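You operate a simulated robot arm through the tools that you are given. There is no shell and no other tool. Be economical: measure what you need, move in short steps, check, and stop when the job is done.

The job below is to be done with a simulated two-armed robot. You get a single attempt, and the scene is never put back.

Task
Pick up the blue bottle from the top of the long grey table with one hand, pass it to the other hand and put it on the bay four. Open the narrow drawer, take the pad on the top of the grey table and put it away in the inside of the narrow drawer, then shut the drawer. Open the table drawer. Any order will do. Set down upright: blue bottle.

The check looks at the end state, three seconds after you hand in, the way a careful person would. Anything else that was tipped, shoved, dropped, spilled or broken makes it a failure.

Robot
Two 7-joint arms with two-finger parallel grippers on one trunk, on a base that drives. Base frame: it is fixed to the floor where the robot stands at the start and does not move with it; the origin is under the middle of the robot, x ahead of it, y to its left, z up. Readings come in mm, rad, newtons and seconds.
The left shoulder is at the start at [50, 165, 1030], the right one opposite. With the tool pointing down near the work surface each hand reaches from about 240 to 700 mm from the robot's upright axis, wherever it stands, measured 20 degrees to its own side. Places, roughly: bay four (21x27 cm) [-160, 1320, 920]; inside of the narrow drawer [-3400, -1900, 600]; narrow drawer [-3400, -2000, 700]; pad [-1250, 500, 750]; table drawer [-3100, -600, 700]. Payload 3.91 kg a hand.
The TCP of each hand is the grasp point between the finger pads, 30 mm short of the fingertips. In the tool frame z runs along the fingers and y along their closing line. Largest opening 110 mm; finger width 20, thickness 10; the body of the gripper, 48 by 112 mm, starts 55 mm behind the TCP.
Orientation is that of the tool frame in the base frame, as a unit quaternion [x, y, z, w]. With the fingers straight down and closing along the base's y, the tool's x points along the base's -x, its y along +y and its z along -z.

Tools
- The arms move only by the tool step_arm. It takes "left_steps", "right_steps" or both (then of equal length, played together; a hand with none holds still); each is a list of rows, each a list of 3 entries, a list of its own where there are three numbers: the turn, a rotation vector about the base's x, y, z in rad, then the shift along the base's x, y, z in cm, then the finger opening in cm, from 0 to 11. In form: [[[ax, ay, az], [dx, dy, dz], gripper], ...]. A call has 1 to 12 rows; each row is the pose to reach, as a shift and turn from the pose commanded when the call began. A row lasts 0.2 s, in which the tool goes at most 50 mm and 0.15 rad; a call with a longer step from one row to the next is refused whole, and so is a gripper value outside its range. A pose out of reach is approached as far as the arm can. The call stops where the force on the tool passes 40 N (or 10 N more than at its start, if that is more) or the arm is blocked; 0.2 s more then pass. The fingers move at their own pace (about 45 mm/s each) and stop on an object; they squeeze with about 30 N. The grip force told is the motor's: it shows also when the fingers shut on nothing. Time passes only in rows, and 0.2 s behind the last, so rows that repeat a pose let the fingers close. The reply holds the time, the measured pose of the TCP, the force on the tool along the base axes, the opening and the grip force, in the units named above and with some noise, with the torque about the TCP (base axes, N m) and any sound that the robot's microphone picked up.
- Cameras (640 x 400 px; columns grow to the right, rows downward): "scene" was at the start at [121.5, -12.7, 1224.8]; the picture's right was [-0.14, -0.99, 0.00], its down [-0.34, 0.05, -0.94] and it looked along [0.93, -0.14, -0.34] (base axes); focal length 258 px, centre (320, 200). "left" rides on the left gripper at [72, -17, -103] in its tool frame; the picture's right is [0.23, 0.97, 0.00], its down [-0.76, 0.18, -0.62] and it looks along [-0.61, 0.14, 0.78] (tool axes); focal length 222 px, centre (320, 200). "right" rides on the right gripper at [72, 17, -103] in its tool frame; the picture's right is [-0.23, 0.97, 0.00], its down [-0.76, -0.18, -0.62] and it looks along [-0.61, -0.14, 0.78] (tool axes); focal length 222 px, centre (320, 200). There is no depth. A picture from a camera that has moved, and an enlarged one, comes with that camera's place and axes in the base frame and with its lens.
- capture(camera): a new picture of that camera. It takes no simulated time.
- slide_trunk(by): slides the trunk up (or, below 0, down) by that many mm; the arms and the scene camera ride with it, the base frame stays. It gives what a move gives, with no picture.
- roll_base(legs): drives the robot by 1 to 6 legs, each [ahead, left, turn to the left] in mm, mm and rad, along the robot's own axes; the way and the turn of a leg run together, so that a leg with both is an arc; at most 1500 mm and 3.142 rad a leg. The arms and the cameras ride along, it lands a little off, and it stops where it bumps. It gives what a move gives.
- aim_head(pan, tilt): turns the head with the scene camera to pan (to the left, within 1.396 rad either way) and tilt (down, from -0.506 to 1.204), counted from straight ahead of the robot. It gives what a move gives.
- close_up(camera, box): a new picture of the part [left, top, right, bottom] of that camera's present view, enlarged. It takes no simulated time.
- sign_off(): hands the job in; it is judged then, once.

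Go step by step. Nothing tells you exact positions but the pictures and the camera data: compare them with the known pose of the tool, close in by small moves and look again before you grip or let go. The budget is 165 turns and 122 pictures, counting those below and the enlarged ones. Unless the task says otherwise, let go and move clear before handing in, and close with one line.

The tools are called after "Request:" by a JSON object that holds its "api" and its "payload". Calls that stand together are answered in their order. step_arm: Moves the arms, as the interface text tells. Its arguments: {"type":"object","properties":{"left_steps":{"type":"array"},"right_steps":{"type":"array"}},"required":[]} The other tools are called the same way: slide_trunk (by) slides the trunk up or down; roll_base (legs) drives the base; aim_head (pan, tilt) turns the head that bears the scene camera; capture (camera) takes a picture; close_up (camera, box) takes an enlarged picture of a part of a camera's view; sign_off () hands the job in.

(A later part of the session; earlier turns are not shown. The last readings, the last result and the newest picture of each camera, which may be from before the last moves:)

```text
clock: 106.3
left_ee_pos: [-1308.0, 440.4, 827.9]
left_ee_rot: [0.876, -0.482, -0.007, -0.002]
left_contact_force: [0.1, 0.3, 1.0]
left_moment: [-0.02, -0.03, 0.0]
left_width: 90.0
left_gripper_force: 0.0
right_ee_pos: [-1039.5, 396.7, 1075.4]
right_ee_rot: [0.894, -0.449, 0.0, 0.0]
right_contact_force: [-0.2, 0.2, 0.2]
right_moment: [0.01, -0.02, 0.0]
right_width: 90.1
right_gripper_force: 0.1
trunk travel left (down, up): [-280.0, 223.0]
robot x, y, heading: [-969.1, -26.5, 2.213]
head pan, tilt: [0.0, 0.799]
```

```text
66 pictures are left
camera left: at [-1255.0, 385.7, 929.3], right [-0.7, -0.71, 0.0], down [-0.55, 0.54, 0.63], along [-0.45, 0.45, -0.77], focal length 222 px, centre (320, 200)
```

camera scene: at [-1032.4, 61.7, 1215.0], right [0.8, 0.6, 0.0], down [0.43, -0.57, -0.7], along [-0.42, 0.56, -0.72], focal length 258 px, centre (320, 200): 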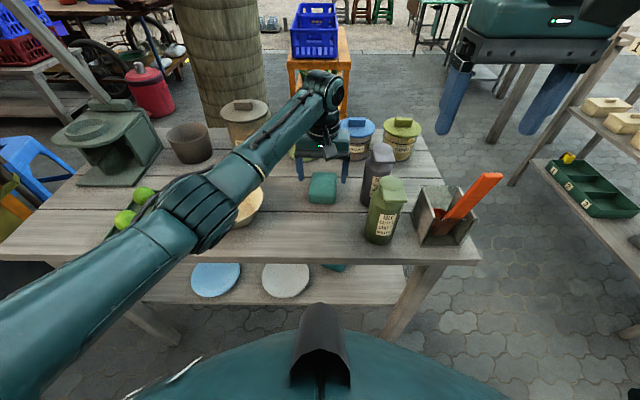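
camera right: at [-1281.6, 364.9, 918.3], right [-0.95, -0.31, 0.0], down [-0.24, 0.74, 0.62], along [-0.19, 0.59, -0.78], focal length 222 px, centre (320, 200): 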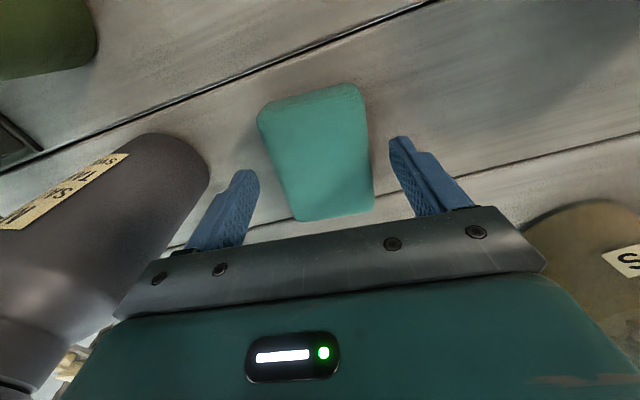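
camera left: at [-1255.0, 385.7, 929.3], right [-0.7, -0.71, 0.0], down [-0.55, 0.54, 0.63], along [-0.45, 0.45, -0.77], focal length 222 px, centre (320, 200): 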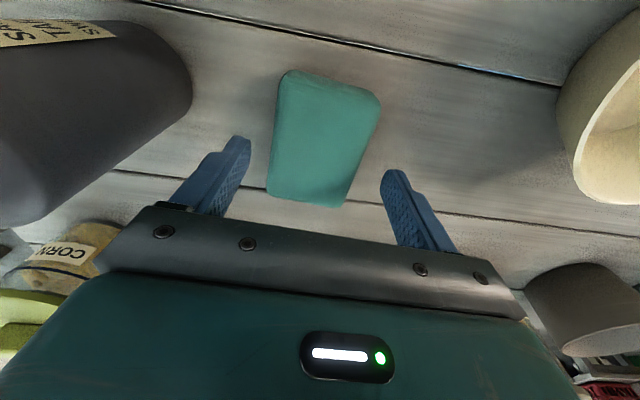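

The left elbow is low near the bowl, so I raise the trunk 80 mm for a flatter arm, then descend again.

Request:
{"api": "slide_trunk", "payload": {"by": 80}}

Request:
{"api": "step_arm", "payload": {"left_steps": [[[0, 0, 0], [0, 0, -3.5], 9], [[0, 0, 0], [0, 0, -7], 9], [[0, 0, 0], [0, 0, -9.5], 9], [[0, 0, 0], [0, 0, -10.3], 9]]}}

Request:
{"api": "capture", "payload": {"camera": "scene"}}

Request:
{"api": "capture", "payload": {"camera": "left"}}

```text
clock: 107.5
left_ee_pos: [-1308.4, 439.5, 908.6]
left_ee_rot: [0.876, -0.483, -0.006, -0.003]
left_contact_force: [0.1, -0.2, -0.4]
left_moment: [0.0, 0.0, 0.01]
left_width: 90.1
left_gripper_force: 0.1
right_ee_pos: [-1040.8, 397.2, 1156.6]
right_ee_rot: [0.893, -0.449, 0.0, 0.0]
right_contact_force: [-0.9, -0.8, 1.3]
right_moment: [0.0, -0.03, 0.0]
right_width: 90.3
right_gripper_force: 0.0
trunk travel left (down, up): [-360.0, 143.0]
robot x, y, heading: [-962.8, -26.3, 2.215]
head pan, tilt: [0.0, 0.799]
```

```text
clock: 108.5
left_ee_pos: [-1308.9, 439.9, 804.4]
left_ee_rot: [0.875, -0.484, -0.006, 0.0]
left_contact_force: [0.0, -0.6, 0.9]
left_moment: [-0.02, -0.03, -0.04]
left_width: 89.7
left_gripper_force: 0.1
right_ee_pos: [-1040.3, 397.9, 1156.8]
right_ee_rot: [0.894, -0.448, 0.0, -0.001]
right_contact_force: [-0.4, 0.1, 0.5]
right_moment: [0.04, -0.02, -0.01]
right_width: 89.8
right_gripper_force: 0.0
trunk travel left (down, up): [-360.0, 143.0]
robot x, y, heading: [-966.9, -26.2, 2.211]
head pan, tilt: [0.0, 0.799]
```

```text
65 pictures are left
camera scene: at [-1032.4, 61.7, 1295.0], right [0.8, 0.6, 0.0], down [0.43, -0.57, -0.7], along [-0.42, 0.56, -0.72], focal length 258 px, centre (320, 200)
```

scene: 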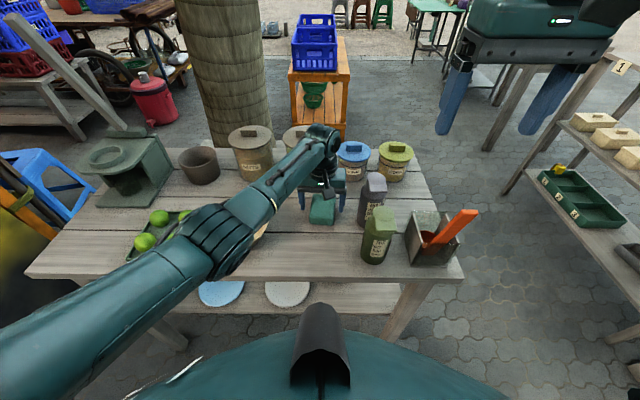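

```text
64 pictures are left
camera left: at [-1255.1, 385.2, 906.2], right [-0.7, -0.71, 0.0], down [-0.55, 0.54, 0.63], along [-0.45, 0.45, -0.77], focal length 222 px, centre (320, 200)
```

left: 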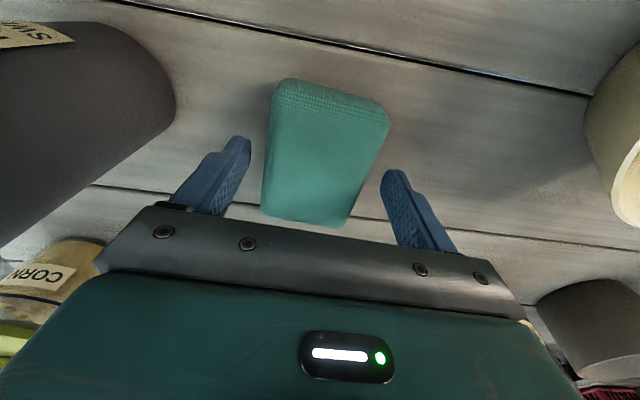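

Fingertips are now below the pad's top. I lower 8 mm more and close.

Request:
{"api": "step_arm", "payload": {"left_steps": [[[0, 0, 0], [0, 0, -0.4], 9], [[0, 0, 0], [0, 0, -0.8], 9], [[0, 0, 0], [0, 0, -0.8], 7], [[0, 0, 0], [0, 0, -0.8], 5], [[0, 0, 0], [0, 0, -0.8], 4], [[0, 0, 0], [0, 0, -0.8], 4], [[0, 0, 0], [0, 0, -0.8], 4]]}}

Request:
{"api": "capture", "payload": {"camera": "left"}}

```text
clock: 110.0
left_ee_pos: [-1309.9, 438.6, 797.4]
left_ee_rot: [0.876, -0.483, -0.005, -0.003]
left_contact_force: [0.3, -0.5, 0.4]
left_moment: [0.0, 0.01, 0.03]
left_width: 64.1
left_gripper_force: 29.5
right_ee_pos: [-1039.8, 397.5, 1157.5]
right_ee_rot: [0.894, -0.449, 0.0, 0.0]
right_contact_force: [0.1, -0.2, 0.8]
right_moment: [0.03, 0.04, 0.03]
right_width: 89.9
right_gripper_force: 0.0
trunk travel left (down, up): [-360.0, 143.0]
robot x, y, heading: [-967.0, -30.4, 2.212]
head pan, tilt: [0.0, 0.799]
```

```text
63 pictures are left
camera left: at [-1254.8, 385.4, 898.5], right [-0.7, -0.71, 0.0], down [-0.55, 0.54, 0.63], along [-0.45, 0.45, -0.77], focal length 222 px, centre (320, 200)
```

left: 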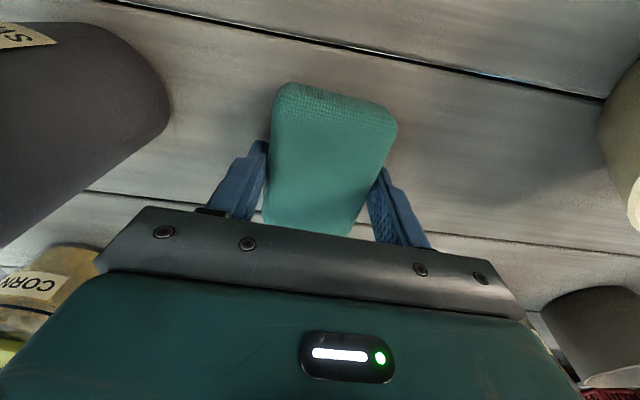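

The pad is gripped (64 mm, 30 N). I lift it and retract towards the robot.

Request:
{"api": "step_arm", "payload": {"left_steps": [[[0, 0, 0], [0, 0, 3], 4], [[0, 0, 0], [0, 0, 7], 4], [[0, 0, 0], [0, 0, 11.5], 4], [[0, 0, 0], [0, 0, 16], 4], [[0, 0, 0], [0, 0, 20.5], 4], [[0, 0, 0], [0, 0, 25], 4], [[0, 0, 0], [0.5, -4.5, 26], 4], [[0, 0, 0], [1, -9, 26], 4], [[0, 0, 0], [1.5, -13.5, 26], 4], [[0, 0, 0], [2, -18, 26], 4]]}}

Request:
{"api": "capture", "payload": {"camera": "scene"}}

```text
clock: 112.2
left_ee_pos: [-1287.1, 256.4, 1058.4]
left_ee_rot: [0.876, -0.482, -0.007, -0.001]
left_contact_force: [0.2, -0.1, 0.0]
left_moment: [0.0, -0.05, 0.0]
left_width: 40.1
left_gripper_force: 0.1
right_ee_pos: [-1040.1, 395.7, 1157.3]
right_ee_rot: [0.894, -0.449, -0.001, -0.001]
right_contact_force: [1.2, -0.6, 0.3]
right_moment: [0.01, -0.07, 0.02]
right_width: 90.3
right_gripper_force: 0.0
trunk travel left (down, up): [-360.0, 143.0]
robot x, y, heading: [-966.5, -28.4, 2.215]
head pan, tilt: [0.0, 0.799]
```

```text
62 pictures are left
camera scene: at [-1032.5, 61.1, 1295.1], right [0.8, 0.6, 0.0], down [0.43, -0.57, -0.7], along [-0.42, 0.56, -0.72], focal length 258 px, centre (320, 200)
```

scene: 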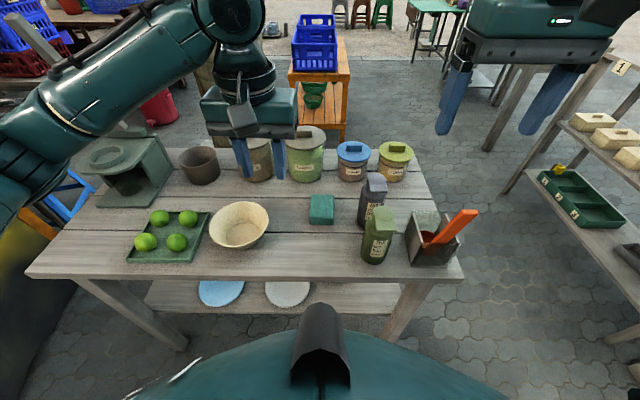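

The pad slipped out and still lies on the table. I go back over it and look from close for a deeper grip.

Request:
{"api": "step_arm", "payload": {"left_steps": [[[0, 0, 0], [-0.5, 4.5, 0], 9], [[0, 0, 0], [-1, 9, 0], 9], [[0, 0, 0], [-1.5, 13.5, 0], 9], [[0, 0, 0], [-2, 18, 0], 9], [[0, 0, 0], [-2, 18, -5], 9], [[0, 0, 0], [-2, 18, -10], 9], [[0, 0, 0], [-2, 18, -15], 9], [[0, 0, 0], [-2, 18, -19], 9]]}}

Request:
{"api": "capture", "payload": {"camera": "left"}}

Request:
{"api": "close_up", "payload": {"camera": "scene", "box": [260, 160, 420, 260]}}

```text
clock: 114.0
left_ee_pos: [-1309.3, 439.1, 864.4]
left_ee_rot: [0.876, -0.483, -0.007, -0.003]
left_contact_force: [0.3, -0.1, 1.1]
left_moment: [0.02, -0.02, 0.01]
left_width: 90.0
left_gripper_force: 0.0
right_ee_pos: [-1041.0, 398.4, 1157.2]
right_ee_rot: [0.894, -0.448, 0.001, 0.0]
right_contact_force: [0.1, 0.5, -0.6]
right_moment: [-0.01, 0.0, 0.0]
right_width: 90.1
right_gripper_force: 0.1
trunk travel left (down, up): [-360.0, 143.0]
robot x, y, heading: [-966.2, -24.6, 2.219]
head pan, tilt: [0.0, 0.799]
```

```text
61 pictures are left
camera left: at [-1255.6, 385.4, 966.8], right [-0.7, -0.71, 0.0], down [-0.55, 0.54, 0.63], along [-0.45, 0.45, -0.77], focal length 222 px, centre (320, 200)
```

left: 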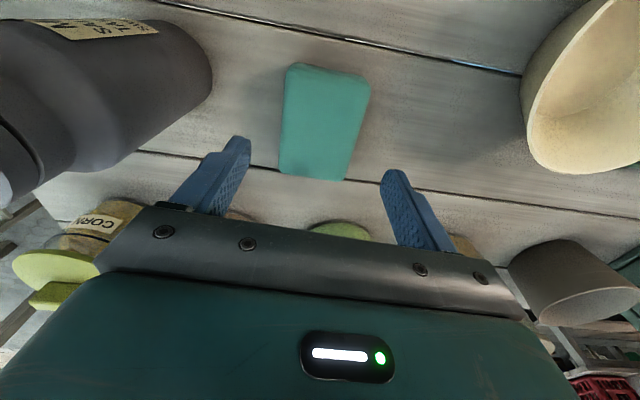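

```text
4.00 times, centred on (340, 210) of scene
camera zoom: at [-1032.5, 61.8, 1295.0], right [0.8, 0.6, 0.0], down [0.43, -0.57, -0.7], along [-0.42, 0.56, -0.72], focal length 1032 px, centre (240, 160)
```

zoom: 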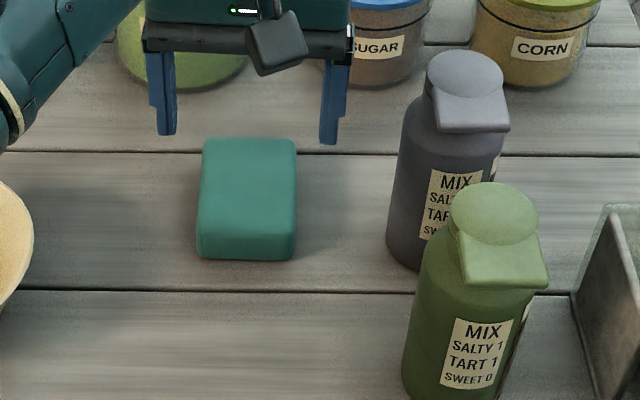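

The pad is still centred under the hand, just yawed a bit. I turn +0.09, go down to nearly touching the table and squeeze.

Request:
{"api": "step_arm", "payload": {"left_steps": [[[0, 0, 0.05], [0, 0, -3], 9], [[0, 0, 0.09], [0, 0, -6], 9], [[0, 0, 0.09], [0, 0, -6.8], 9], [[0, 0, 0.09], [0, 0, -7.3], 9], [[0, 0, 0.09], [0, 0, -7.3], 9]]}}

Request:
{"api": "close_up", "payload": {"camera": "scene", "box": [260, 160, 420, 260]}}

```text
clock: 115.2
left_ee_pos: [-1309.3, 438.1, 792.8]
left_ee_rot: [0.897, -0.442, -0.006, -0.001]
left_contact_force: [-0.4, 0.0, 0.1]
left_moment: [0.03, 0.02, -0.01]
left_width: 90.1
left_gripper_force: 0.0
right_ee_pos: [-1040.8, 397.7, 1156.8]
right_ee_rot: [0.894, -0.449, 0.0, 0.001]
right_contact_force: [-0.2, 0.1, 0.0]
right_moment: [0.01, 0.0, -0.02]
right_width: 89.9
right_gripper_force: 0.0
trunk travel left (down, up): [-360.0, 143.0]
robot x, y, heading: [-966.4, -22.3, 2.215]
head pan, tilt: [0.0, 0.799]
```

```text
4.00 times, centred on (340, 210) of scene
camera zoom: at [-1032.4, 61.7, 1295.0], right [0.8, 0.6, 0.0], down [0.43, -0.57, -0.7], along [-0.42, 0.56, -0.72], focal length 1032 px, centre (240, 160)
```

zoom: 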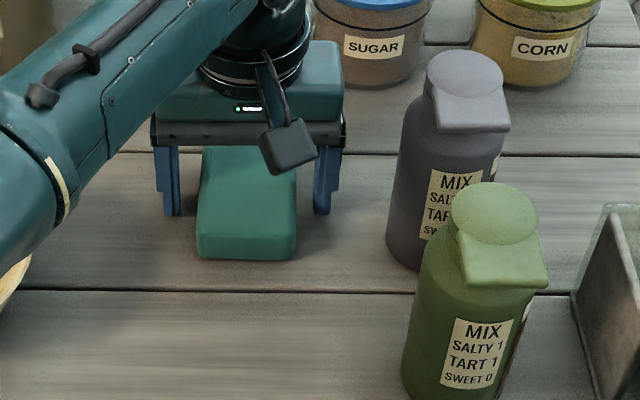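

Fingers straddle the pad's middle. I lower in small steps to feel the table, then close.

Request:
{"api": "step_arm", "payload": {"left_steps": [[[0, 0, 0], [0, 0, -0.2], 9], [[0, 0, 0], [0, 0, -0.4], 9], [[0, 0, 0], [0, 0, -0.4], 9]]}}

Request:
{"api": "step_arm", "payload": {"left_steps": [[[0, 0, 0], [0, 0, -0.2], 9], [[0, 0, 0], [0, 0, -0.4], 9], [[0, 0, 0], [0, 0, -0.4], 9]]}}

```text
clock: 116.0
left_ee_pos: [-1308.0, 439.1, 790.5]
left_ee_rot: [0.897, -0.443, -0.008, -0.002]
left_contact_force: [-0.3, 0.1, 1.8]
left_moment: [0.03, -0.09, 0.0]
left_width: 90.0
left_gripper_force: 0.0
right_ee_pos: [-1039.3, 396.9, 1156.7]
right_ee_rot: [0.894, -0.448, 0.0, 0.0]
right_contact_force: [-0.8, -0.2, 0.1]
right_moment: [-0.02, -0.02, 0.0]
right_width: 89.9
right_gripper_force: 0.0
trunk travel left (down, up): [-360.0, 143.0]
robot x, y, heading: [-967.3, -24.4, 2.218]
head pan, tilt: [0.0, 0.799]
```

```text
clock: 116.8
left_ee_pos: [-1308.5, 440.1, 789.0]
left_ee_rot: [0.896, -0.444, -0.009, -0.005]
left_contact_force: [0.3, -5.6, 28.0]
left_moment: [-0.12, -0.59, 0.0]
left_width: 88.5
left_gripper_force: 0.0
right_ee_pos: [-1039.9, 395.0, 1157.6]
right_ee_rot: [0.894, -0.448, -0.002, -0.002]
right_contact_force: [-0.4, 0.2, 0.1]
right_moment: [-0.03, 0.03, 0.0]
right_width: 89.9
right_gripper_force: 0.0
trunk travel left (down, up): [-360.0, 143.0]
robot x, y, heading: [-966.9, -28.6, 2.208]
head pan, tilt: [0.0, 0.799]
```

Table felt at TCP z≈790. I raise 3 mm, close fully, and lift a little to test.

Request:
{"api": "step_arm", "payload": {"left_steps": [[[0, 0, 0], [0, 0, 0.4], 9], [[0, 0, 0], [0, 0, 0.4], 7], [[0, 0, 0], [0, 0, 0.4], 5], [[0, 0, 0], [0, 0, 0.4], 3], [[0, 0, 0], [0, 0, 0.4], 0], [[0, 0, 0], [0, 0, 0.4], 0], [[0, 0, 0], [0, 0, 0.4], 0]]}}

Request:
{"api": "step_arm", "payload": {"left_steps": [[[0, 0, 0], [0, 0, 0.4], 0], [[0, 0, 0], [0, 0, 0.8], 0], [[0, 0, 0], [0, 0, 1.2], 0], [[0, 0, 0], [0, 0, 1.6], 0], [[0, 0, 0], [0, 0, 2.0], 0]]}}

Request:
{"api": "close_up", "payload": {"camera": "scene", "box": [260, 160, 420, 260]}}

```text
clock: 118.5
left_ee_pos: [-1308.5, 439.3, 789.8]
left_ee_rot: [0.897, -0.443, -0.007, -0.001]
left_contact_force: [5.1, 2.0, 7.2]
left_moment: [0.21, -0.36, -0.08]
left_width: 64.9
left_gripper_force: 29.9
right_ee_pos: [-1038.0, 397.2, 1156.9]
right_ee_rot: [0.894, -0.449, -0.002, 0.001]
right_contact_force: [-0.5, 0.7, 0.2]
right_moment: [0.01, 0.02, 0.02]
right_width: 90.3
right_gripper_force: 0.1
trunk travel left (down, up): [-360.0, 143.0]
robot x, y, heading: [-968.7, -26.6, 2.215]
head pan, tilt: [0.0, 0.799]
```

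```text
clock: 119.7
left_ee_pos: [-1309.6, 440.0, 808.3]
left_ee_rot: [0.896, -0.443, -0.006, -0.003]
left_contact_force: [-0.6, -0.4, -0.7]
left_moment: [0.05, 0.0, 0.01]
left_width: 64.5
left_gripper_force: 29.9
right_ee_pos: [-1039.8, 398.1, 1157.6]
right_ee_rot: [0.894, -0.449, 0.0, 0.0]
right_contact_force: [1.0, -0.4, 0.8]
right_moment: [0.01, -0.02, -0.01]
right_width: 89.8
right_gripper_force: 0.0
trunk travel left (down, up): [-360.0, 143.0]
robot x, y, heading: [-962.5, -27.7, 2.213]
head pan, tilt: [0.0, 0.799]
```

```text
4.00 times, centred on (340, 210) of scene
camera zoom: at [-1032.4, 61.7, 1295.0], right [0.8, 0.6, 0.0], down [0.43, -0.57, -0.7], along [-0.42, 0.56, -0.72], focal length 1032 px, centre (240, 160)
```

zoom: 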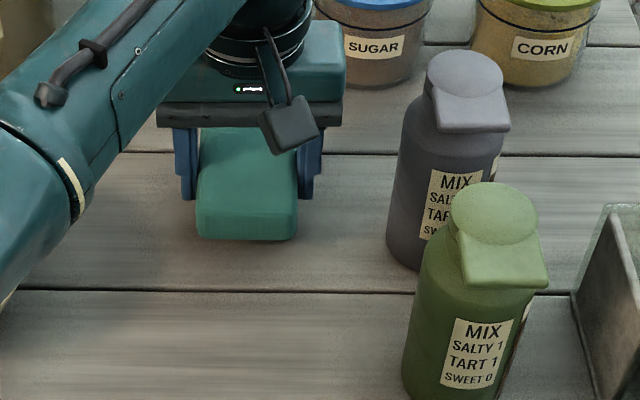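

The pad is lifted this time. I raise it gently and then retract.

Request:
{"api": "step_arm", "payload": {"left_steps": [[[0, 0, 0], [0, 0, 1], 0], [[0, 0, 0], [0, 0, 2.5], 0], [[0, 0, 0], [0, 0, 4.5], 0], [[0, 0, 0], [0, 0, 6.5], 0], [[0, 0, 0], [0, 0, 8.5], 0], [[0, 0, 0], [0, 0, 10.5], 0], [[0, 0, 0], [0, 0, 12.5], 0], [[0, 0, 0], [0, 0, 14.5], 0], [[0, 0, 0], [0, 0, 16.5], 0], [[0, 0, 0], [0, 0, 18.5], 0], [[0, 0, 0], [0, 0, 20.0], 0], [[0, 0, 0], [0, 0, 21.0], 0]]}}

Request:
{"api": "step_arm", "payload": {"left_steps": [[[0, 0, 0], [0, -1, 0], 0], [[0, 0, 0], [0.2, -3, 0], 0], [[0, 0, 0], [0.4, -5, 0], 0], [[0, 0, 0], [0.6, -7, 0], 0], [[0, 0, 0], [0.8, -9, 0], 0], [[0, 0, 0], [1, -11, 0], 0], [[0, 0, 0], [1.2, -13, 0], 0], [[0, 0, 0], [1.4, -15, 0], 0], [[0, 0, 0], [1.6, -17, 0], 0], [[0, 0, 0], [1.7, -18, 0], 0]]}}

Request:
{"api": "capture", "payload": {"camera": "left"}}

```text
clock: 122.2
left_ee_pos: [-1307.1, 440.2, 1018.6]
left_ee_rot: [0.896, -0.444, -0.006, -0.002]
left_contact_force: [-0.1, 0.7, -0.2]
left_moment: [0.0, 0.03, -0.01]
left_width: 64.3
left_gripper_force: 30.2
right_ee_pos: [-1039.9, 397.1, 1156.7]
right_ee_rot: [0.894, -0.449, 0.0, 0.0]
right_contact_force: [-0.1, 0.2, 0.3]
right_moment: [-0.03, 0.01, -0.02]
right_width: 90.1
right_gripper_force: 0.0
trunk travel left (down, up): [-360.0, 143.0]
robot x, y, heading: [-964.5, -29.4, 2.215]
head pan, tilt: [0.0, 0.799]
```

```text
clock: 124.5
left_ee_pos: [-1292.3, 257.9, 1019.7]
left_ee_rot: [0.897, -0.443, -0.006, -0.002]
left_contact_force: [-1.2, 0.3, 0.3]
left_moment: [-0.02, -0.06, 0.0]
left_width: 64.2
left_gripper_force: 30.0
right_ee_pos: [-1040.8, 396.7, 1157.4]
right_ee_rot: [0.894, -0.448, 0.0, 0.0]
right_contact_force: [0.2, 0.4, 0.6]
right_moment: [0.0, 0.02, -0.02]
right_width: 89.9
right_gripper_force: 0.0
trunk travel left (down, up): [-360.0, 143.0]
robot x, y, heading: [-968.4, -28.9, 2.216]
head pan, tilt: [0.0, 0.799]
```

```text
57 pictures are left
camera left: at [-1234.4, 210.2, 1120.9], right [-0.64, -0.77, 0.0], down [-0.6, 0.49, 0.63], along [-0.49, 0.4, -0.77], focal length 222 px, centre (320, 200)
```

left: 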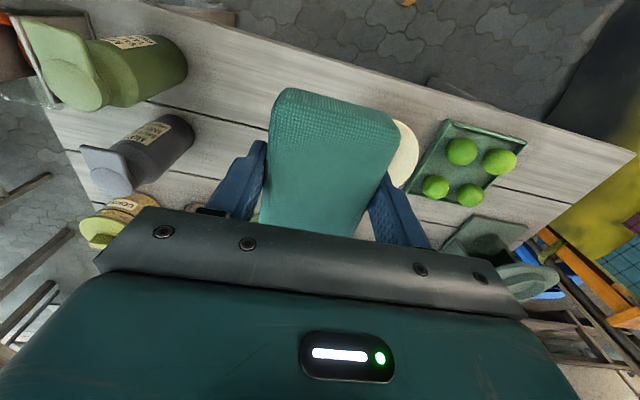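

The pad holds. I back off from the table and turn towards the far drawers to look for a path.

Request:
{"api": "roll_base", "payload": {"legs": [[-200, 0, 0], [0, 0, 1.45]]}}

Request:
{"api": "aim_head", "payload": {"pan": 0.0, "tilt": 0.35}}

Request:
{"api": "capture", "payload": {"camera": "scene"}}

Request:
{"api": "capture", "payload": {"camera": "left"}}

```text
clock: 129.6
left_ee_pos: [-1174.1, -472.5, 1018.8]
left_ee_rot: [0.967, 0.253, -0.006, 0.002]
left_contact_force: [-0.8, -0.4, 0.6]
left_moment: [-0.01, -0.04, 0.02]
left_width: 64.1
left_gripper_force: 30.0
right_ee_pos: [-1275.8, -202.4, 1157.7]
right_ee_rot: [0.969, 0.248, 0.0, 0.001]
right_contact_force: [-0.3, -0.4, -0.2]
right_moment: [0.01, -0.02, 0.01]
right_width: 90.1
right_gripper_force: 0.1
trunk travel left (down, up): [-360.0, 143.0]
robot x, y, heading: [-846.2, -186.7, -2.637]
head pan, tilt: [0.0, 0.799]
```

```text
clock: 130.5
left_ee_pos: [-1174.8, -472.9, 1019.3]
left_ee_rot: [0.967, 0.255, -0.006, 0.002]
left_contact_force: [-0.6, 0.1, 0.0]
left_moment: [0.03, 0.02, 0.0]
left_width: 64.3
left_gripper_force: 30.7
right_ee_pos: [-1275.4, -203.7, 1157.3]
right_ee_rot: [0.969, 0.249, -0.001, 0.0]
right_contact_force: [-0.1, 0.1, 0.3]
right_moment: [0.01, 0.02, 0.01]
right_width: 90.0
right_gripper_force: 0.1
trunk travel left (down, up): [-360.0, 143.0]
robot x, y, heading: [-842.2, -193.9, -2.638]
head pan, tilt: [0.0, 0.351]
```

```text
56 pictures are left
camera scene: at [-952.5, -247.5, 1334.6], right [-0.48, 0.88, 0.0], down [0.3, 0.17, -0.94], along [-0.82, -0.45, -0.34], focal length 258 px, centre (320, 200)
```

scene: 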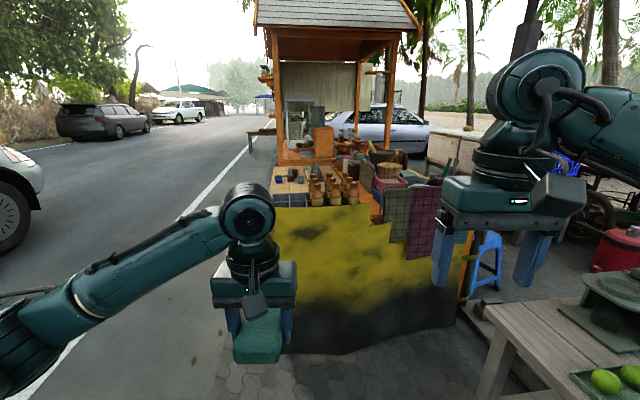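

```text
55 pictures are left
camera left: at [-1118.4, -421.8, 1120.9], right [0.68, -0.74, 0.0], down [-0.57, -0.52, 0.63], along [-0.47, -0.43, -0.77], focal length 222 px, centre (320, 200)
```

left: 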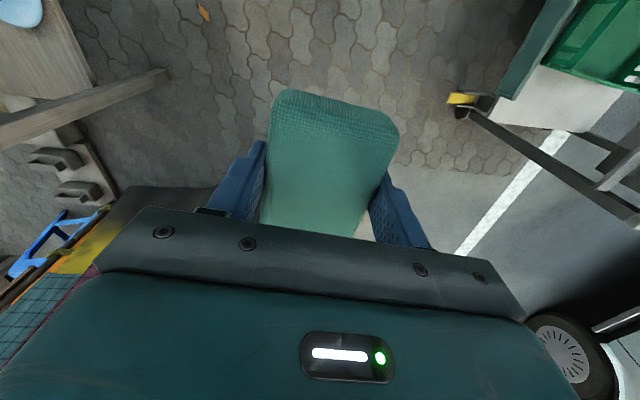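

The pad sits firmly. The drawers lie beyond the yellow stall; I go around its left (street) side in legs, keeping clear of the cart.

Request:
{"api": "roll_base", "payload": {"legs": [[460, 0, 0], [0, 0, 0.765], [544, 63, 0]]}}

Request:
{"api": "aim_head", "payload": {"pan": -0.5, "tilt": 0.45}}

Request:
{"api": "capture", "payload": {"camera": "scene"}}

```text
clock: 137.9
left_ee_pos: [-1374.5, -1368.9, 1019.3]
left_ee_rot: [0.801, 0.599, -0.004, 0.005]
left_contact_force: [-0.1, -0.7, 0.0]
left_moment: [-0.02, -0.01, 0.02]
left_width: 64.1
left_gripper_force: 30.2
right_ee_pos: [-1635.0, -1248.1, 1157.4]
right_ee_rot: [0.804, 0.595, 0.0, 0.0]
right_contact_force: [0.1, 0.0, 0.3]
right_moment: [-0.01, -0.02, 0.0]
right_width: 89.8
right_gripper_force: 0.1
trunk travel left (down, up): [-360.0, 143.0]
robot x, y, heading: [-1332.3, -937.3, -1.866]
head pan, tilt: [0.0, 0.351]
```

```text
clock: 138.9
left_ee_pos: [-1374.9, -1370.8, 1019.2]
left_ee_rot: [0.801, 0.599, -0.005, 0.004]
left_contact_force: [0.0, -0.1, -0.8]
left_moment: [-0.03, -0.02, 0.0]
left_width: 64.1
left_gripper_force: 29.2
right_ee_pos: [-1634.9, -1247.4, 1157.6]
right_ee_rot: [0.804, 0.595, 0.0, 0.0]
right_contact_force: [0.5, 0.2, 0.1]
right_moment: [0.01, -0.05, 0.02]
right_width: 90.2
right_gripper_force: 0.0
trunk travel left (down, up): [-360.0, 143.0]
robot x, y, heading: [-1336.6, -933.1, -1.872]
head pan, tilt: [-0.499, 0.45]
```

```text
54 pictures are left
camera scene: at [-1410.2, -1029.5, 1325.4], right [-0.7, 0.71, 0.0], down [0.31, 0.3, -0.9], along [-0.64, -0.63, -0.44], focal length 258 px, centre (320, 200)
```

scene: 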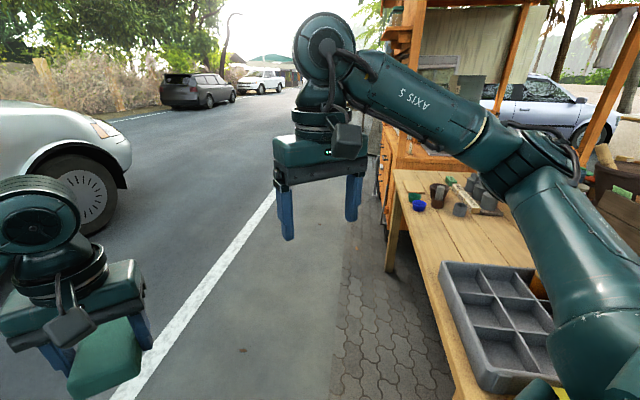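

I see the stall's wooden side table and an orange cabinet beyond it. I continue along the street side.

Request:
{"api": "roll_base", "payload": {"legs": [[838, 0, 0]]}}

Request:
{"api": "aim_head", "payload": {"pan": -1.2, "tilt": 0.45}}

Request:
{"api": "capture", "payload": {"camera": "scene"}}

```text
clock: 143.3
left_ee_pos: [-1618.8, -2167.5, 1018.3]
left_ee_rot: [0.801, 0.599, -0.004, 0.005]
left_contact_force: [0.1, -0.5, -0.1]
left_moment: [0.0, -0.02, 0.03]
left_width: 64.1
left_gripper_force: 30.2
right_ee_pos: [-1879.1, -2045.2, 1156.4]
right_ee_rot: [0.804, 0.595, 0.0, 0.0]
right_contact_force: [-0.4, -0.7, -0.5]
right_moment: [0.0, 0.01, 0.0]
right_width: 89.9
right_gripper_force: 0.1
trunk travel left (down, up): [-360.0, 143.0]
robot x, y, heading: [-1579.9, -1734.7, -1.867]
head pan, tilt: [-0.499, 0.45]
```

```text
clock: 144.4
left_ee_pos: [-1618.6, -2166.6, 1019.3]
left_ee_rot: [0.8, 0.6, -0.005, 0.005]
left_contact_force: [0.0, 0.4, -1.1]
left_moment: [0.02, -0.02, 0.04]
left_width: 64.1
left_gripper_force: 30.2
right_ee_pos: [-1878.7, -2045.7, 1157.2]
right_ee_rot: [0.804, 0.595, 0.001, 0.0]
right_contact_force: [-0.9, -0.1, -0.1]
right_moment: [0.01, 0.02, -0.01]
right_width: 89.9
right_gripper_force: 0.0
trunk travel left (down, up): [-360.0, 143.0]
robot x, y, heading: [-1578.6, -1733.1, -1.867]
head pan, tilt: [-1.201, 0.45]
```

```text
53 pictures are left
camera scene: at [-1679.9, -1768.9, 1325.4], right [-0.07, 1.0, 0.0], down [0.43, 0.03, -0.9], along [-0.9, -0.07, -0.44], focal length 258 px, centre (320, 200)
```

scene: 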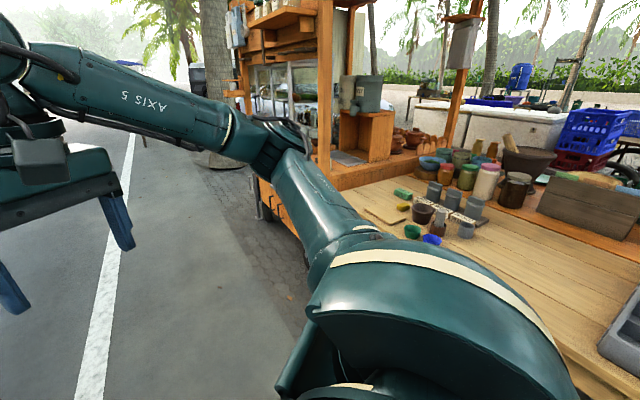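

The orange cabinet with drawers faces the street further on. I turn parallel to the stall and drive along to it.

Request:
{"api": "roll_base", "payload": {"legs": [[0, 0, -0.656], [1250, 0, 0]]}}

Request:
{"api": "aim_head", "payload": {"pan": -1.1, "tilt": 0.5}}

Request:
{"api": "capture", "payload": {"camera": "scene"}}

```text
clock: 152.4
left_ee_pos: [-2908.0, -2738.7, 1019.1]
left_ee_rot: [0.956, 0.294, -0.005, 0.002]
left_contact_force: [0.6, -0.2, -1.0]
left_moment: [-0.01, -0.01, 0.0]
left_width: 64.0
left_gripper_force: 30.1
right_ee_pos: [-3033.2, -2478.8, 1158.3]
right_ee_rot: [0.957, 0.289, 0.0, 0.0]
right_contact_force: [0.9, 0.4, 0.1]
right_moment: [-0.03, 0.03, -0.01]
right_width: 90.1
right_gripper_force: 0.0
trunk travel left (down, up): [-360.0, 143.0]
robot x, y, heading: [-2602.8, -2429.5, -2.556]
head pan, tilt: [-1.201, 0.45]
```

```text
clock: 153.1
left_ee_pos: [-2907.5, -2738.7, 1018.0]
left_ee_rot: [0.956, 0.294, -0.006, 0.004]
left_contact_force: [0.6, -0.3, -0.4]
left_moment: [0.01, -0.03, 0.0]
left_width: 64.2
left_gripper_force: 29.9
right_ee_pos: [-3031.4, -2479.0, 1157.8]
right_ee_rot: [0.957, 0.289, 0.0, 0.001]
right_contact_force: [-0.1, -1.2, 0.0]
right_moment: [0.02, 0.0, -0.02]
right_width: 90.0
right_gripper_force: 0.0
trunk travel left (down, up): [-360.0, 143.0]
robot x, y, heading: [-2600.8, -2429.4, -2.555]
head pan, tilt: [-1.1, 0.499]
```

```text
52 pictures are left
camera scene: at [-2707.8, -2399.4, 1321.0], right [0.49, 0.87, 0.0], down [0.42, -0.23, -0.88], along [-0.77, 0.43, -0.48], focal length 258 px, centre (320, 200)
```

scene: 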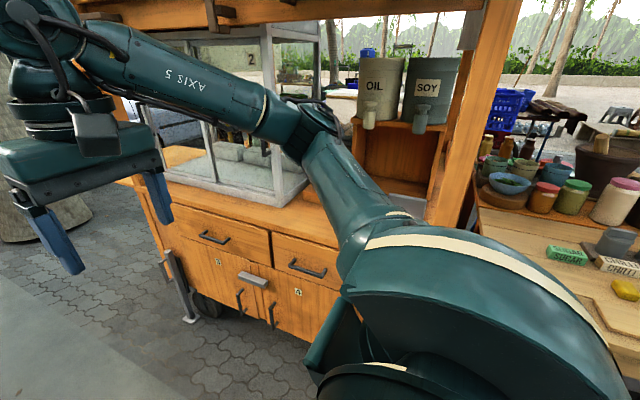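

There are two upper drawers with bar handles, doors below, and a small grey pull. I turn to face the cabinet squarely and look in detail.

Request:
{"api": "roll_base", "payload": {"legs": [[0, 0, -1.54]]}}

Request:
{"api": "aim_head", "payload": {"pan": 0.35, "tilt": 0.65}}

Request:
{"api": "capture", "payload": {"camera": "scene"}}

```text
clock: 157.3
left_ee_pos: [-2917.9, -2130.2, 1018.7]
left_ee_rot: [0.887, -0.461, -0.007, -0.001]
left_contact_force: [0.3, 0.8, -1.0]
left_moment: [0.0, 0.05, -0.01]
left_width: 64.2
left_gripper_force: 30.2
right_ee_pos: [-2660.9, -2001.8, 1158.3]
right_ee_rot: [0.885, -0.466, 0.0, 0.0]
right_contact_force: [0.1, -1.4, 0.2]
right_moment: [0.0, -0.03, 0.02]
right_width: 90.1
right_gripper_force: 0.1
trunk travel left (down, up): [-360.0, 143.0]
robot x, y, heading: [-2606.0, -2428.6, 2.174]
head pan, tilt: [-1.1, 0.499]
```

```text
clock: 158.9
left_ee_pos: [-2918.5, -2129.2, 1018.8]
left_ee_rot: [0.888, -0.461, -0.006, -0.001]
left_contact_force: [-0.5, -0.6, 0.2]
left_moment: [0.02, 0.01, -0.01]
left_width: 64.2
left_gripper_force: 29.8
right_ee_pos: [-2661.3, -2001.8, 1155.6]
right_ee_rot: [0.885, -0.466, 0.0, 0.0]
right_contact_force: [-0.5, -0.7, -0.8]
right_moment: [0.01, -0.01, 0.02]
right_width: 90.0
right_gripper_force: 0.2
trunk travel left (down, up): [-360.0, 143.0]
robot x, y, heading: [-2604.3, -2430.7, 2.17]
head pan, tilt: [0.351, 0.649]
```

```text
51 pictures are left
camera scene: at [-2691.4, -2353.2, 1307.6], right [0.58, 0.81, 0.0], down [0.49, -0.35, -0.8], along [-0.65, 0.46, -0.6], focal length 258 px, centre (320, 200)
```

scene: 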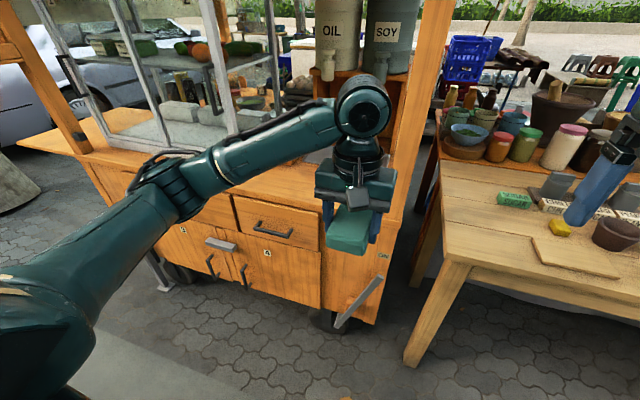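

The right-hand upper drawer (handle near (-3305, -2115, 700)) matches the narrow drawer. I strafe left to stand in front of it.

Request:
{"api": "roll_base", "payload": {"legs": [[-20, 510, 0], [0, 0, 0.026]]}}

Request:
{"api": "aim_head", "payload": {"pan": -0.2, "tilt": 0.75}}

Request:
{"api": "capture", "payload": {"camera": "scene"}}

```text
clock: 164.2
left_ee_pos: [-3332.0, -2442.5, 1019.1]
left_ee_rot: [0.894, -0.447, -0.006, -0.002]
left_contact_force: [0.3, -0.8, -0.1]
left_moment: [0.0, -0.01, 0.0]
left_width: 64.1
left_gripper_force: 29.8
right_ee_pos: [-3078.7, -2308.0, 1158.4]
right_ee_rot: [0.891, -0.454, 0.001, 0.0]
right_contact_force: [0.1, -0.7, 0.0]
right_moment: [0.02, 0.01, -0.02]
right_width: 89.9
right_gripper_force: 0.1
trunk travel left (down, up): [-360.0, 143.0]
robot x, y, heading: [-3009.4, -2727.3, 2.2]
head pan, tilt: [0.351, 0.649]
```

```text
clock: 165.2
left_ee_pos: [-3333.1, -2442.4, 1018.8]
left_ee_rot: [0.894, -0.448, -0.006, -0.002]
left_contact_force: [-0.1, 0.2, -0.2]
left_moment: [0.01, -0.02, 0.0]
left_width: 64.0
left_gripper_force: 29.9
right_ee_pos: [-3079.3, -2307.3, 1156.8]
right_ee_rot: [0.891, -0.453, 0.0, -0.001]
right_contact_force: [-0.4, -0.1, 0.0]
right_moment: [0.02, 0.03, -0.04]
right_width: 90.2
right_gripper_force: 0.0
trunk travel left (down, up): [-360.0, 143.0]
robot x, y, heading: [-3007.5, -2733.7, 2.198]
head pan, tilt: [-0.201, 0.75]
```

```text
50 pictures are left
camera scene: at [-3061.5, -2632.6, 1299.0], right [0.91, 0.42, 0.0], down [0.28, -0.62, -0.73], along [-0.31, 0.66, -0.68], focal length 258 px, centre (320, 200)
```

scene: 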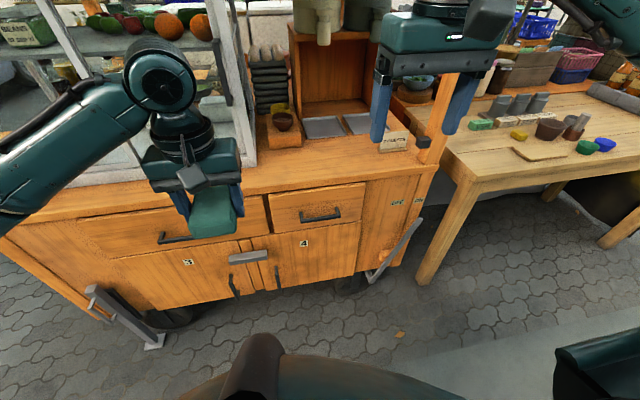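

The narrow drawer's handle triangulates to about (-3304, -2119, 698). I take a close-up of it.

Request:
{"api": "close_up", "payload": {"camera": "scene", "box": [240, 165, 400, 265]}}

```text
4.00 times, centred on (320, 215) of scene
camera zoom: at [-3061.5, -2632.6, 1299.0], right [0.91, 0.42, 0.0], down [0.28, -0.62, -0.73], along [-0.31, 0.66, -0.68], focal length 1032 px, centre (320, 140)
```

zoom: 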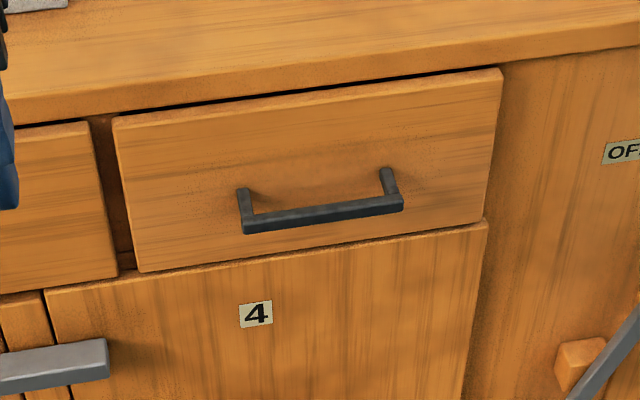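

The bar stands ~35 mm off the face. I turn the right hand (yaw 90°, then pitch to horizontal) so its fingers can close vertically around the bar.

Request:
{"api": "step_arm", "payload": {"right_steps": [[[0, 0, 0.143], [0, 0, 0], 6], [[0, 0, 0.286], [0, 0, 0], 6], [[0, 0, 0.428], [0, 0, 0], 6], [[0, 0, 0.571], [0, 0, 0], 6], [[0, 0, 0.714], [0, 0, 0], 6], [[0, 0, 0.857], [0, 0, 0], 6], [[0, 0, 1.0], [0, 0, 0], 6], [[0, 0, 1.142], [0, 0, 0], 6], [[0, 0, 1.285], [0, 0, 0], 6], [[0, 0, 1.428], [0, 0, 0], 6], [[0, 0, 1.571], [0, 0, 0], 6]]}}

Request:
{"api": "step_arm", "payload": {"right_steps": [[[0.116, 0.084, 0], [0, 0, -1], 6], [[0.231, 0.168, 0], [0, 0, -2], 6], [[0.347, 0.251, 0], [0, 0, -3], 6], [[0.463, 0.335, 0], [0, 0, -4], 6], [[0.578, 0.419, 0], [0, 0, -5], 6], [[0.694, 0.503, 0], [0, 0, -6], 6], [[0.81, 0.587, 0], [0, 0, -7], 6], [[0.925, 0.67, 0], [0, 0, -8], 6], [[1.041, 0.754, 0], [0, 0, -9], 6], [[1.157, 0.838, 0], [0, 0, -10], 6], [[1.272, 0.922, 0], [0, 0, -11], 6]]}}

Request:
{"api": "capture", "payload": {"camera": "scene"}}

```text
clock: 167.6
left_ee_pos: [-3333.6, -2442.5, 1019.4]
left_ee_rot: [0.894, -0.447, -0.006, -0.002]
left_contact_force: [-0.4, -0.9, -0.2]
left_moment: [-0.01, -0.02, -0.01]
left_width: 64.0
left_gripper_force: 29.6
right_ee_pos: [-3078.6, -2423.2, 1136.4]
right_ee_rot: [0.951, 0.31, -0.002, 0.0]
right_contact_force: [0.2, -0.3, 0.2]
right_moment: [0.03, -0.01, -0.01]
right_width: 60.0
right_gripper_force: 0.0
right hand out of reach, approached as far as the arm can: row 8, 9, 10, 11
trunk travel left (down, up): [-360.0, 143.0]
robot x, y, heading: [-3009.0, -2731.2, 2.202]
head pan, tilt: [-0.201, 0.75]
```

```text
clock: 169.9
left_ee_pos: [-3331.8, -2441.9, 1019.3]
left_ee_rot: [0.894, -0.448, -0.007, 0.0]
left_contact_force: [-0.2, -0.2, -0.5]
left_moment: [-0.01, -0.02, 0.0]
left_width: 63.9
left_gripper_force: 30.2
right_ee_pos: [-3154.3, -2395.6, 1014.4]
right_ee_rot: [0.675, 0.22, -0.216, -0.671]
right_contact_force: [-0.3, 0.2, -0.4]
right_moment: [0.03, 0.01, -0.02]
right_width: 59.8
right_gripper_force: 0.0
right hand out of reach, approached as far as the arm can: row 4, 5, 6, 7, 8, 9, 10, 11
trunk travel left (down, up): [-360.0, 143.0]
robot x, y, heading: [-3011.8, -2727.9, 2.203]
head pan, tilt: [-0.201, 0.75]
```

```text
48 pictures are left
camera scene: at [-3061.3, -2632.7, 1299.0], right [0.91, 0.42, 0.0], down [0.28, -0.62, -0.73], along [-0.3, 0.66, -0.68], focal length 258 px, centre (320, 200)
```

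scene: 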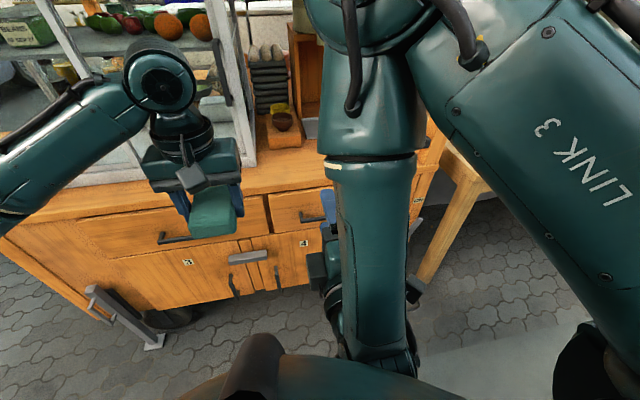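

The right hand now points straight at the cabinet with vertical closing. I lower the trunk 150 mm and bring the hand to a pre-grasp 100 mm in front of the bar.

Request:
{"api": "slide_trunk", "payload": {"by": -150}}

Request:
{"api": "step_arm", "payload": {"right_steps": [[[0, 0, 0], [-1.5, 3.3, -2.8], 7], [[0, 0, 0], [-3, 6.5, -5.5], 7], [[0, 0, 0], [-4.5, 9.8, -8.3], 7], [[0, 0, 0], [-6, 13, -11], 7], [[0, 0, 0], [-7.5, 16.3, -13.8], 7], [[0, 0, 0], [-9.1, 19.6, -16.6], 7]]}}

Request:
{"api": "capture", "payload": {"camera": "scene"}}

Request:
{"api": "capture", "payload": {"camera": "right"}}

```text
clock: 171.7
left_ee_pos: [-3332.2, -2442.9, 869.2]
left_ee_rot: [0.894, -0.448, -0.007, -0.002]
left_contact_force: [0.6, 1.1, -0.8]
left_moment: [-0.02, -0.01, 0.01]
left_width: 64.1
left_gripper_force: 29.9
right_ee_pos: [-3156.7, -2393.2, 866.1]
right_ee_rot: [0.673, 0.218, -0.218, -0.672]
right_contact_force: [0.1, 0.2, -0.2]
right_moment: [0.06, 0.02, 0.0]
right_width: 60.1
right_gripper_force: 0.0
trunk travel left (down, up): [-210.0, 293.0]
robot x, y, heading: [-3009.1, -2732.6, 2.199]
head pan, tilt: [-0.201, 0.75]
```

```text
clock: 173.1
left_ee_pos: [-3332.0, -2441.7, 869.2]
left_ee_rot: [0.894, -0.448, -0.007, -0.002]
left_contact_force: [-0.2, -0.3, 0.4]
left_moment: [-0.02, 0.02, 0.02]
left_width: 64.1
left_gripper_force: 30.1
right_ee_pos: [-3301.3, -2291.9, 781.2]
right_ee_rot: [0.681, 0.213, -0.206, -0.669]
right_contact_force: [0.8, -0.1, 0.2]
right_moment: [-0.01, -0.03, 0.0]
right_width: 70.2
right_gripper_force: 0.0
right hand out of reach, approached as far as the arm can: row 1, 2, 3, 4, 5, 6
trunk travel left (down, up): [-210.0, 293.0]
robot x, y, heading: [-3005.8, -2733.3, 2.207]
head pan, tilt: [-0.201, 0.75]
```

```text
47 pictures are left
camera scene: at [-3061.4, -2632.5, 1149.0], right [0.91, 0.42, 0.0], down [0.28, -0.62, -0.73], along [-0.3, 0.66, -0.68], focal length 258 px, centre (320, 200)
```

scene: 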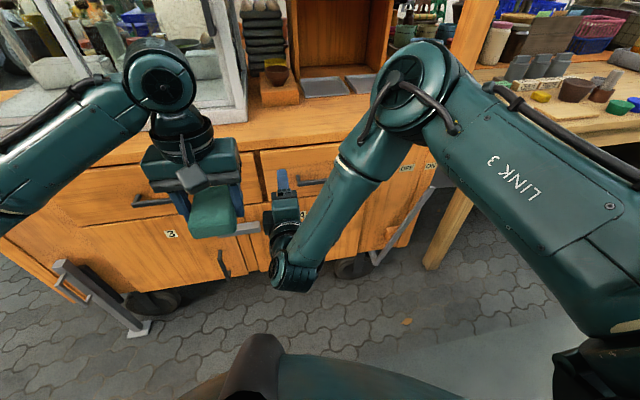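

```text
46 pictures are left
camera right: at [-3183.5, -2338.0, 766.0], right [-0.17, -0.14, -0.97], down [-0.28, -0.94, 0.19], along [-0.94, 0.3, 0.12], focal length 222 px, centre (320, 200)
```

right: 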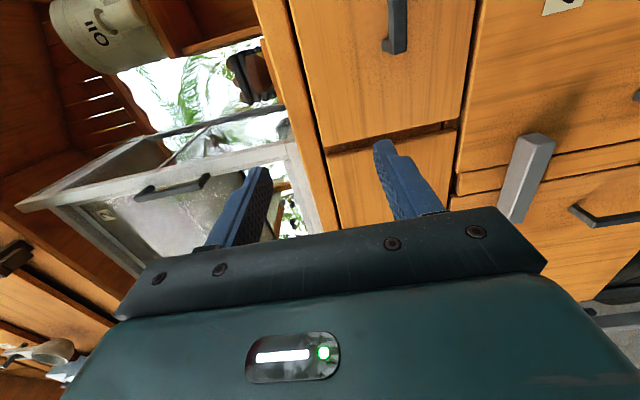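

That wrist roll runs into its limit (it drifted sideways). I raise the left hand out of the way and roll the right hand the other way round (180° about its pointing axis), pulling it back a little.

Request:
{"api": "step_arm", "payload": {"right_steps": [[[-0.083, 0.115, 0], [1, -1, 1], 6], [[-0.166, 0.23, 0], [2, -2, 2], 6], [[-0.25, 0.345, 0], [3, -3, 3], 6], [[-0.333, 0.46, 0], [4, -3.5, 4], 6], [[-0.417, 0.575, 0], [5, -4, 5], 6], [[-0.5, 0.69, 0], [6, -4.3, 6], 6], [[-0.583, 0.805, 0], [7, -4.6, 7], 6], [[-0.667, 0.92, 0], [8, -4.6, 8], 6], [[-0.75, 1.035, 0], [9, -4.6, 8], 6], [[-0.834, 1.15, 0], [10, -4.6, 8], 6], [[-0.917, 1.265, 0], [10.8, -4.6, 8], 6]], "left_steps": [[[0, 0, 0], [-0.4, -0.3, 1], 0], [[0, 0, 0], [-0.9, -0.6, 2.5], 0], [[0, 0, 0], [-1.3, -1, 4], 0], [[0, 0, 0], [-1.8, -1.3, 5.5], 0], [[0, 0, 0], [-2.2, -1.6, 7], 0], [[0, 0, 0], [-2.7, -1.9, 8.5], 0], [[0, 0, 0], [-3.1, -2.2, 10], 0], [[0, 0, 0], [-3.6, -2.6, 11.5], 0], [[0, 0, 0], [-4, -2.9, 13], 0], [[0, 0, 0], [-4.5, -3.2, 14.5], 0], [[0, 0, 0], [-4.9, -3.5, 15], 0]]}}

Request:
{"api": "step_arm", "payload": {"right_steps": [[[-0.083, 0.115, 0], [0, 0, 0], 6], [[-0.166, 0.23, 0], [0, 0, 0], 6], [[-0.25, 0.345, 0], [0, 0, 0], 6], [[-0.333, 0.46, 0], [0, 0, 0], 6], [[-0.417, 0.575, 0], [0, 0, 0], 6], [[-0.5, 0.69, 0], [0, 0, 0], 6], [[-0.583, 0.805, 0], [0, 0, 0], 6], [[-0.667, 0.92, 0], [0, 0, 0], 6], [[-0.75, 1.035, 0], [0, 0, 0], 6], [[-0.834, 1.15, 0], [0, 0, 0], 6], [[-0.92, 1.27, 0], [0, 0, 0], 6]]}}

Request:
{"api": "capture", "payload": {"camera": "scene"}}

```text
clock: 175.5
left_ee_pos: [-3380.4, -2477.1, 1018.6]
left_ee_rot: [0.894, -0.448, -0.006, -0.001]
left_contact_force: [-0.7, 0.0, -0.6]
left_moment: [-0.01, -0.02, -0.02]
left_width: 64.0
left_gripper_force: 30.3
right_ee_pos: [-3193.5, -2343.1, 865.9]
right_ee_rot: [0.631, -0.318, -0.629, -0.323]
right_contact_force: [0.4, -0.2, -0.5]
right_moment: [0.0, -0.02, 0.01]
right_width: 60.0
right_gripper_force: 0.0
trunk travel left (down, up): [-210.0, 293.0]
robot x, y, heading: [-3009.7, -2735.0, 2.198]
head pan, tilt: [-0.201, 0.75]
```

```text
clock: 177.9
left_ee_pos: [-3381.1, -2477.3, 1018.3]
left_ee_rot: [0.894, -0.448, -0.005, -0.001]
left_contact_force: [0.6, 0.0, -0.6]
left_moment: [0.0, -0.01, 0.0]
left_width: 64.2
left_gripper_force: 29.9
right_ee_pos: [-3193.5, -2341.1, 865.4]
right_ee_rot: [-0.223, 0.67, 0.675, -0.214]
right_contact_force: [-0.3, 0.5, 0.4]
right_moment: [-0.01, 0.02, 0.02]
right_width: 59.8
right_gripper_force: 0.1
trunk travel left (down, up): [-210.0, 293.0]
robot x, y, heading: [-3009.3, -2730.6, 2.202]
head pan, tilt: [-0.201, 0.75]
```

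```text
45 pictures are left
camera scene: at [-3061.5, -2632.6, 1149.0], right [0.91, 0.42, 0.0], down [0.28, -0.62, -0.73], along [-0.3, 0.66, -0.68], focal length 258 px, centre (320, 200)
```

scene: 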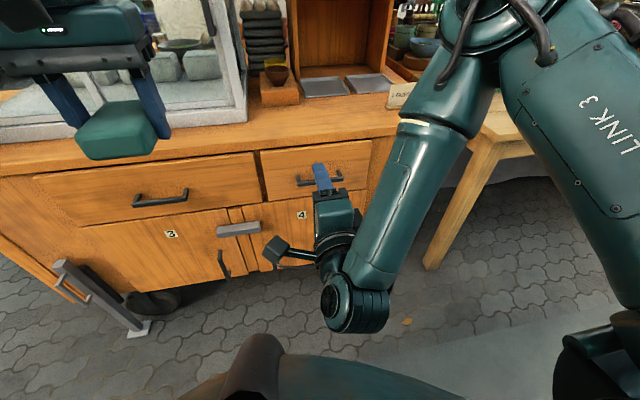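

Now the right hand is horizontal without hitting limits. I move it to 100 mm in front of the bar.

Request:
{"api": "step_arm", "payload": {"right_steps": [[[0, 0, 0], [-1, 2.8, -3.3], 6], [[0, 0, 0], [-2.1, 5.6, -6.7], 6], [[0, 0, 0], [-3.1, 8.5, -10], 6], [[0, 0, 0], [-4.2, 11.3, -13.4], 6], [[0, 0, 0], [-5.2, 14.1, -16.7], 6]]}}

Request:
{"api": "close_up", "payload": {"camera": "scene", "box": [220, 120, 460, 320]}}

Request:
{"api": "capture", "payload": {"camera": "right"}}

```text
clock: 179.1
left_ee_pos: [-3381.5, -2477.1, 1017.2]
left_ee_rot: [0.894, -0.448, -0.007, -0.001]
left_contact_force: [0.7, 0.4, -0.7]
left_moment: [0.04, 0.01, 0.03]
left_width: 64.5
left_gripper_force: 30.2
right_ee_pos: [-3286.7, -2302.1, 792.1]
right_ee_rot: [-0.219, 0.675, 0.673, -0.207]
right_contact_force: [-0.6, -0.4, -0.5]
right_moment: [-0.01, -0.01, -0.01]
right_width: 60.1
right_gripper_force: 0.0
right hand out of reach, approached as far as the arm can: row 1, 2, 3, 4, 5
trunk travel left (down, up): [-210.0, 293.0]
robot x, y, heading: [-3013.9, -2732.9, 2.201]
head pan, tilt: [-0.201, 0.75]
```

```text
2.00 times, centred on (340, 220) of scene
camera zoom: at [-3061.2, -2632.8, 1149.1], right [0.91, 0.42, 0.0], down [0.28, -0.62, -0.73], along [-0.31, 0.66, -0.68], focal length 516 px, centre (280, 160)
```

zoom: 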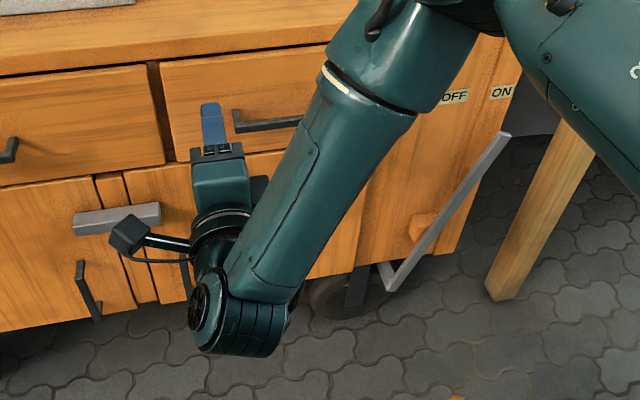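

```text
43 pictures are left
camera right: at [-3287.3, -2429.1, 808.2], right [0.17, 0.13, 0.98], down [0.98, -0.07, -0.16], along [0.05, 0.99, -0.14], focal length 222 px, centre (320, 200)
```

right: 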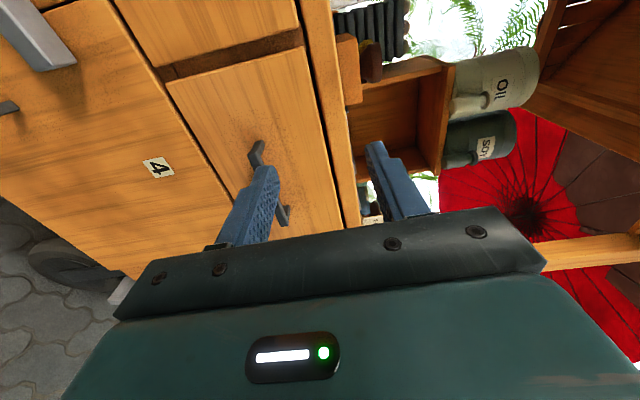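

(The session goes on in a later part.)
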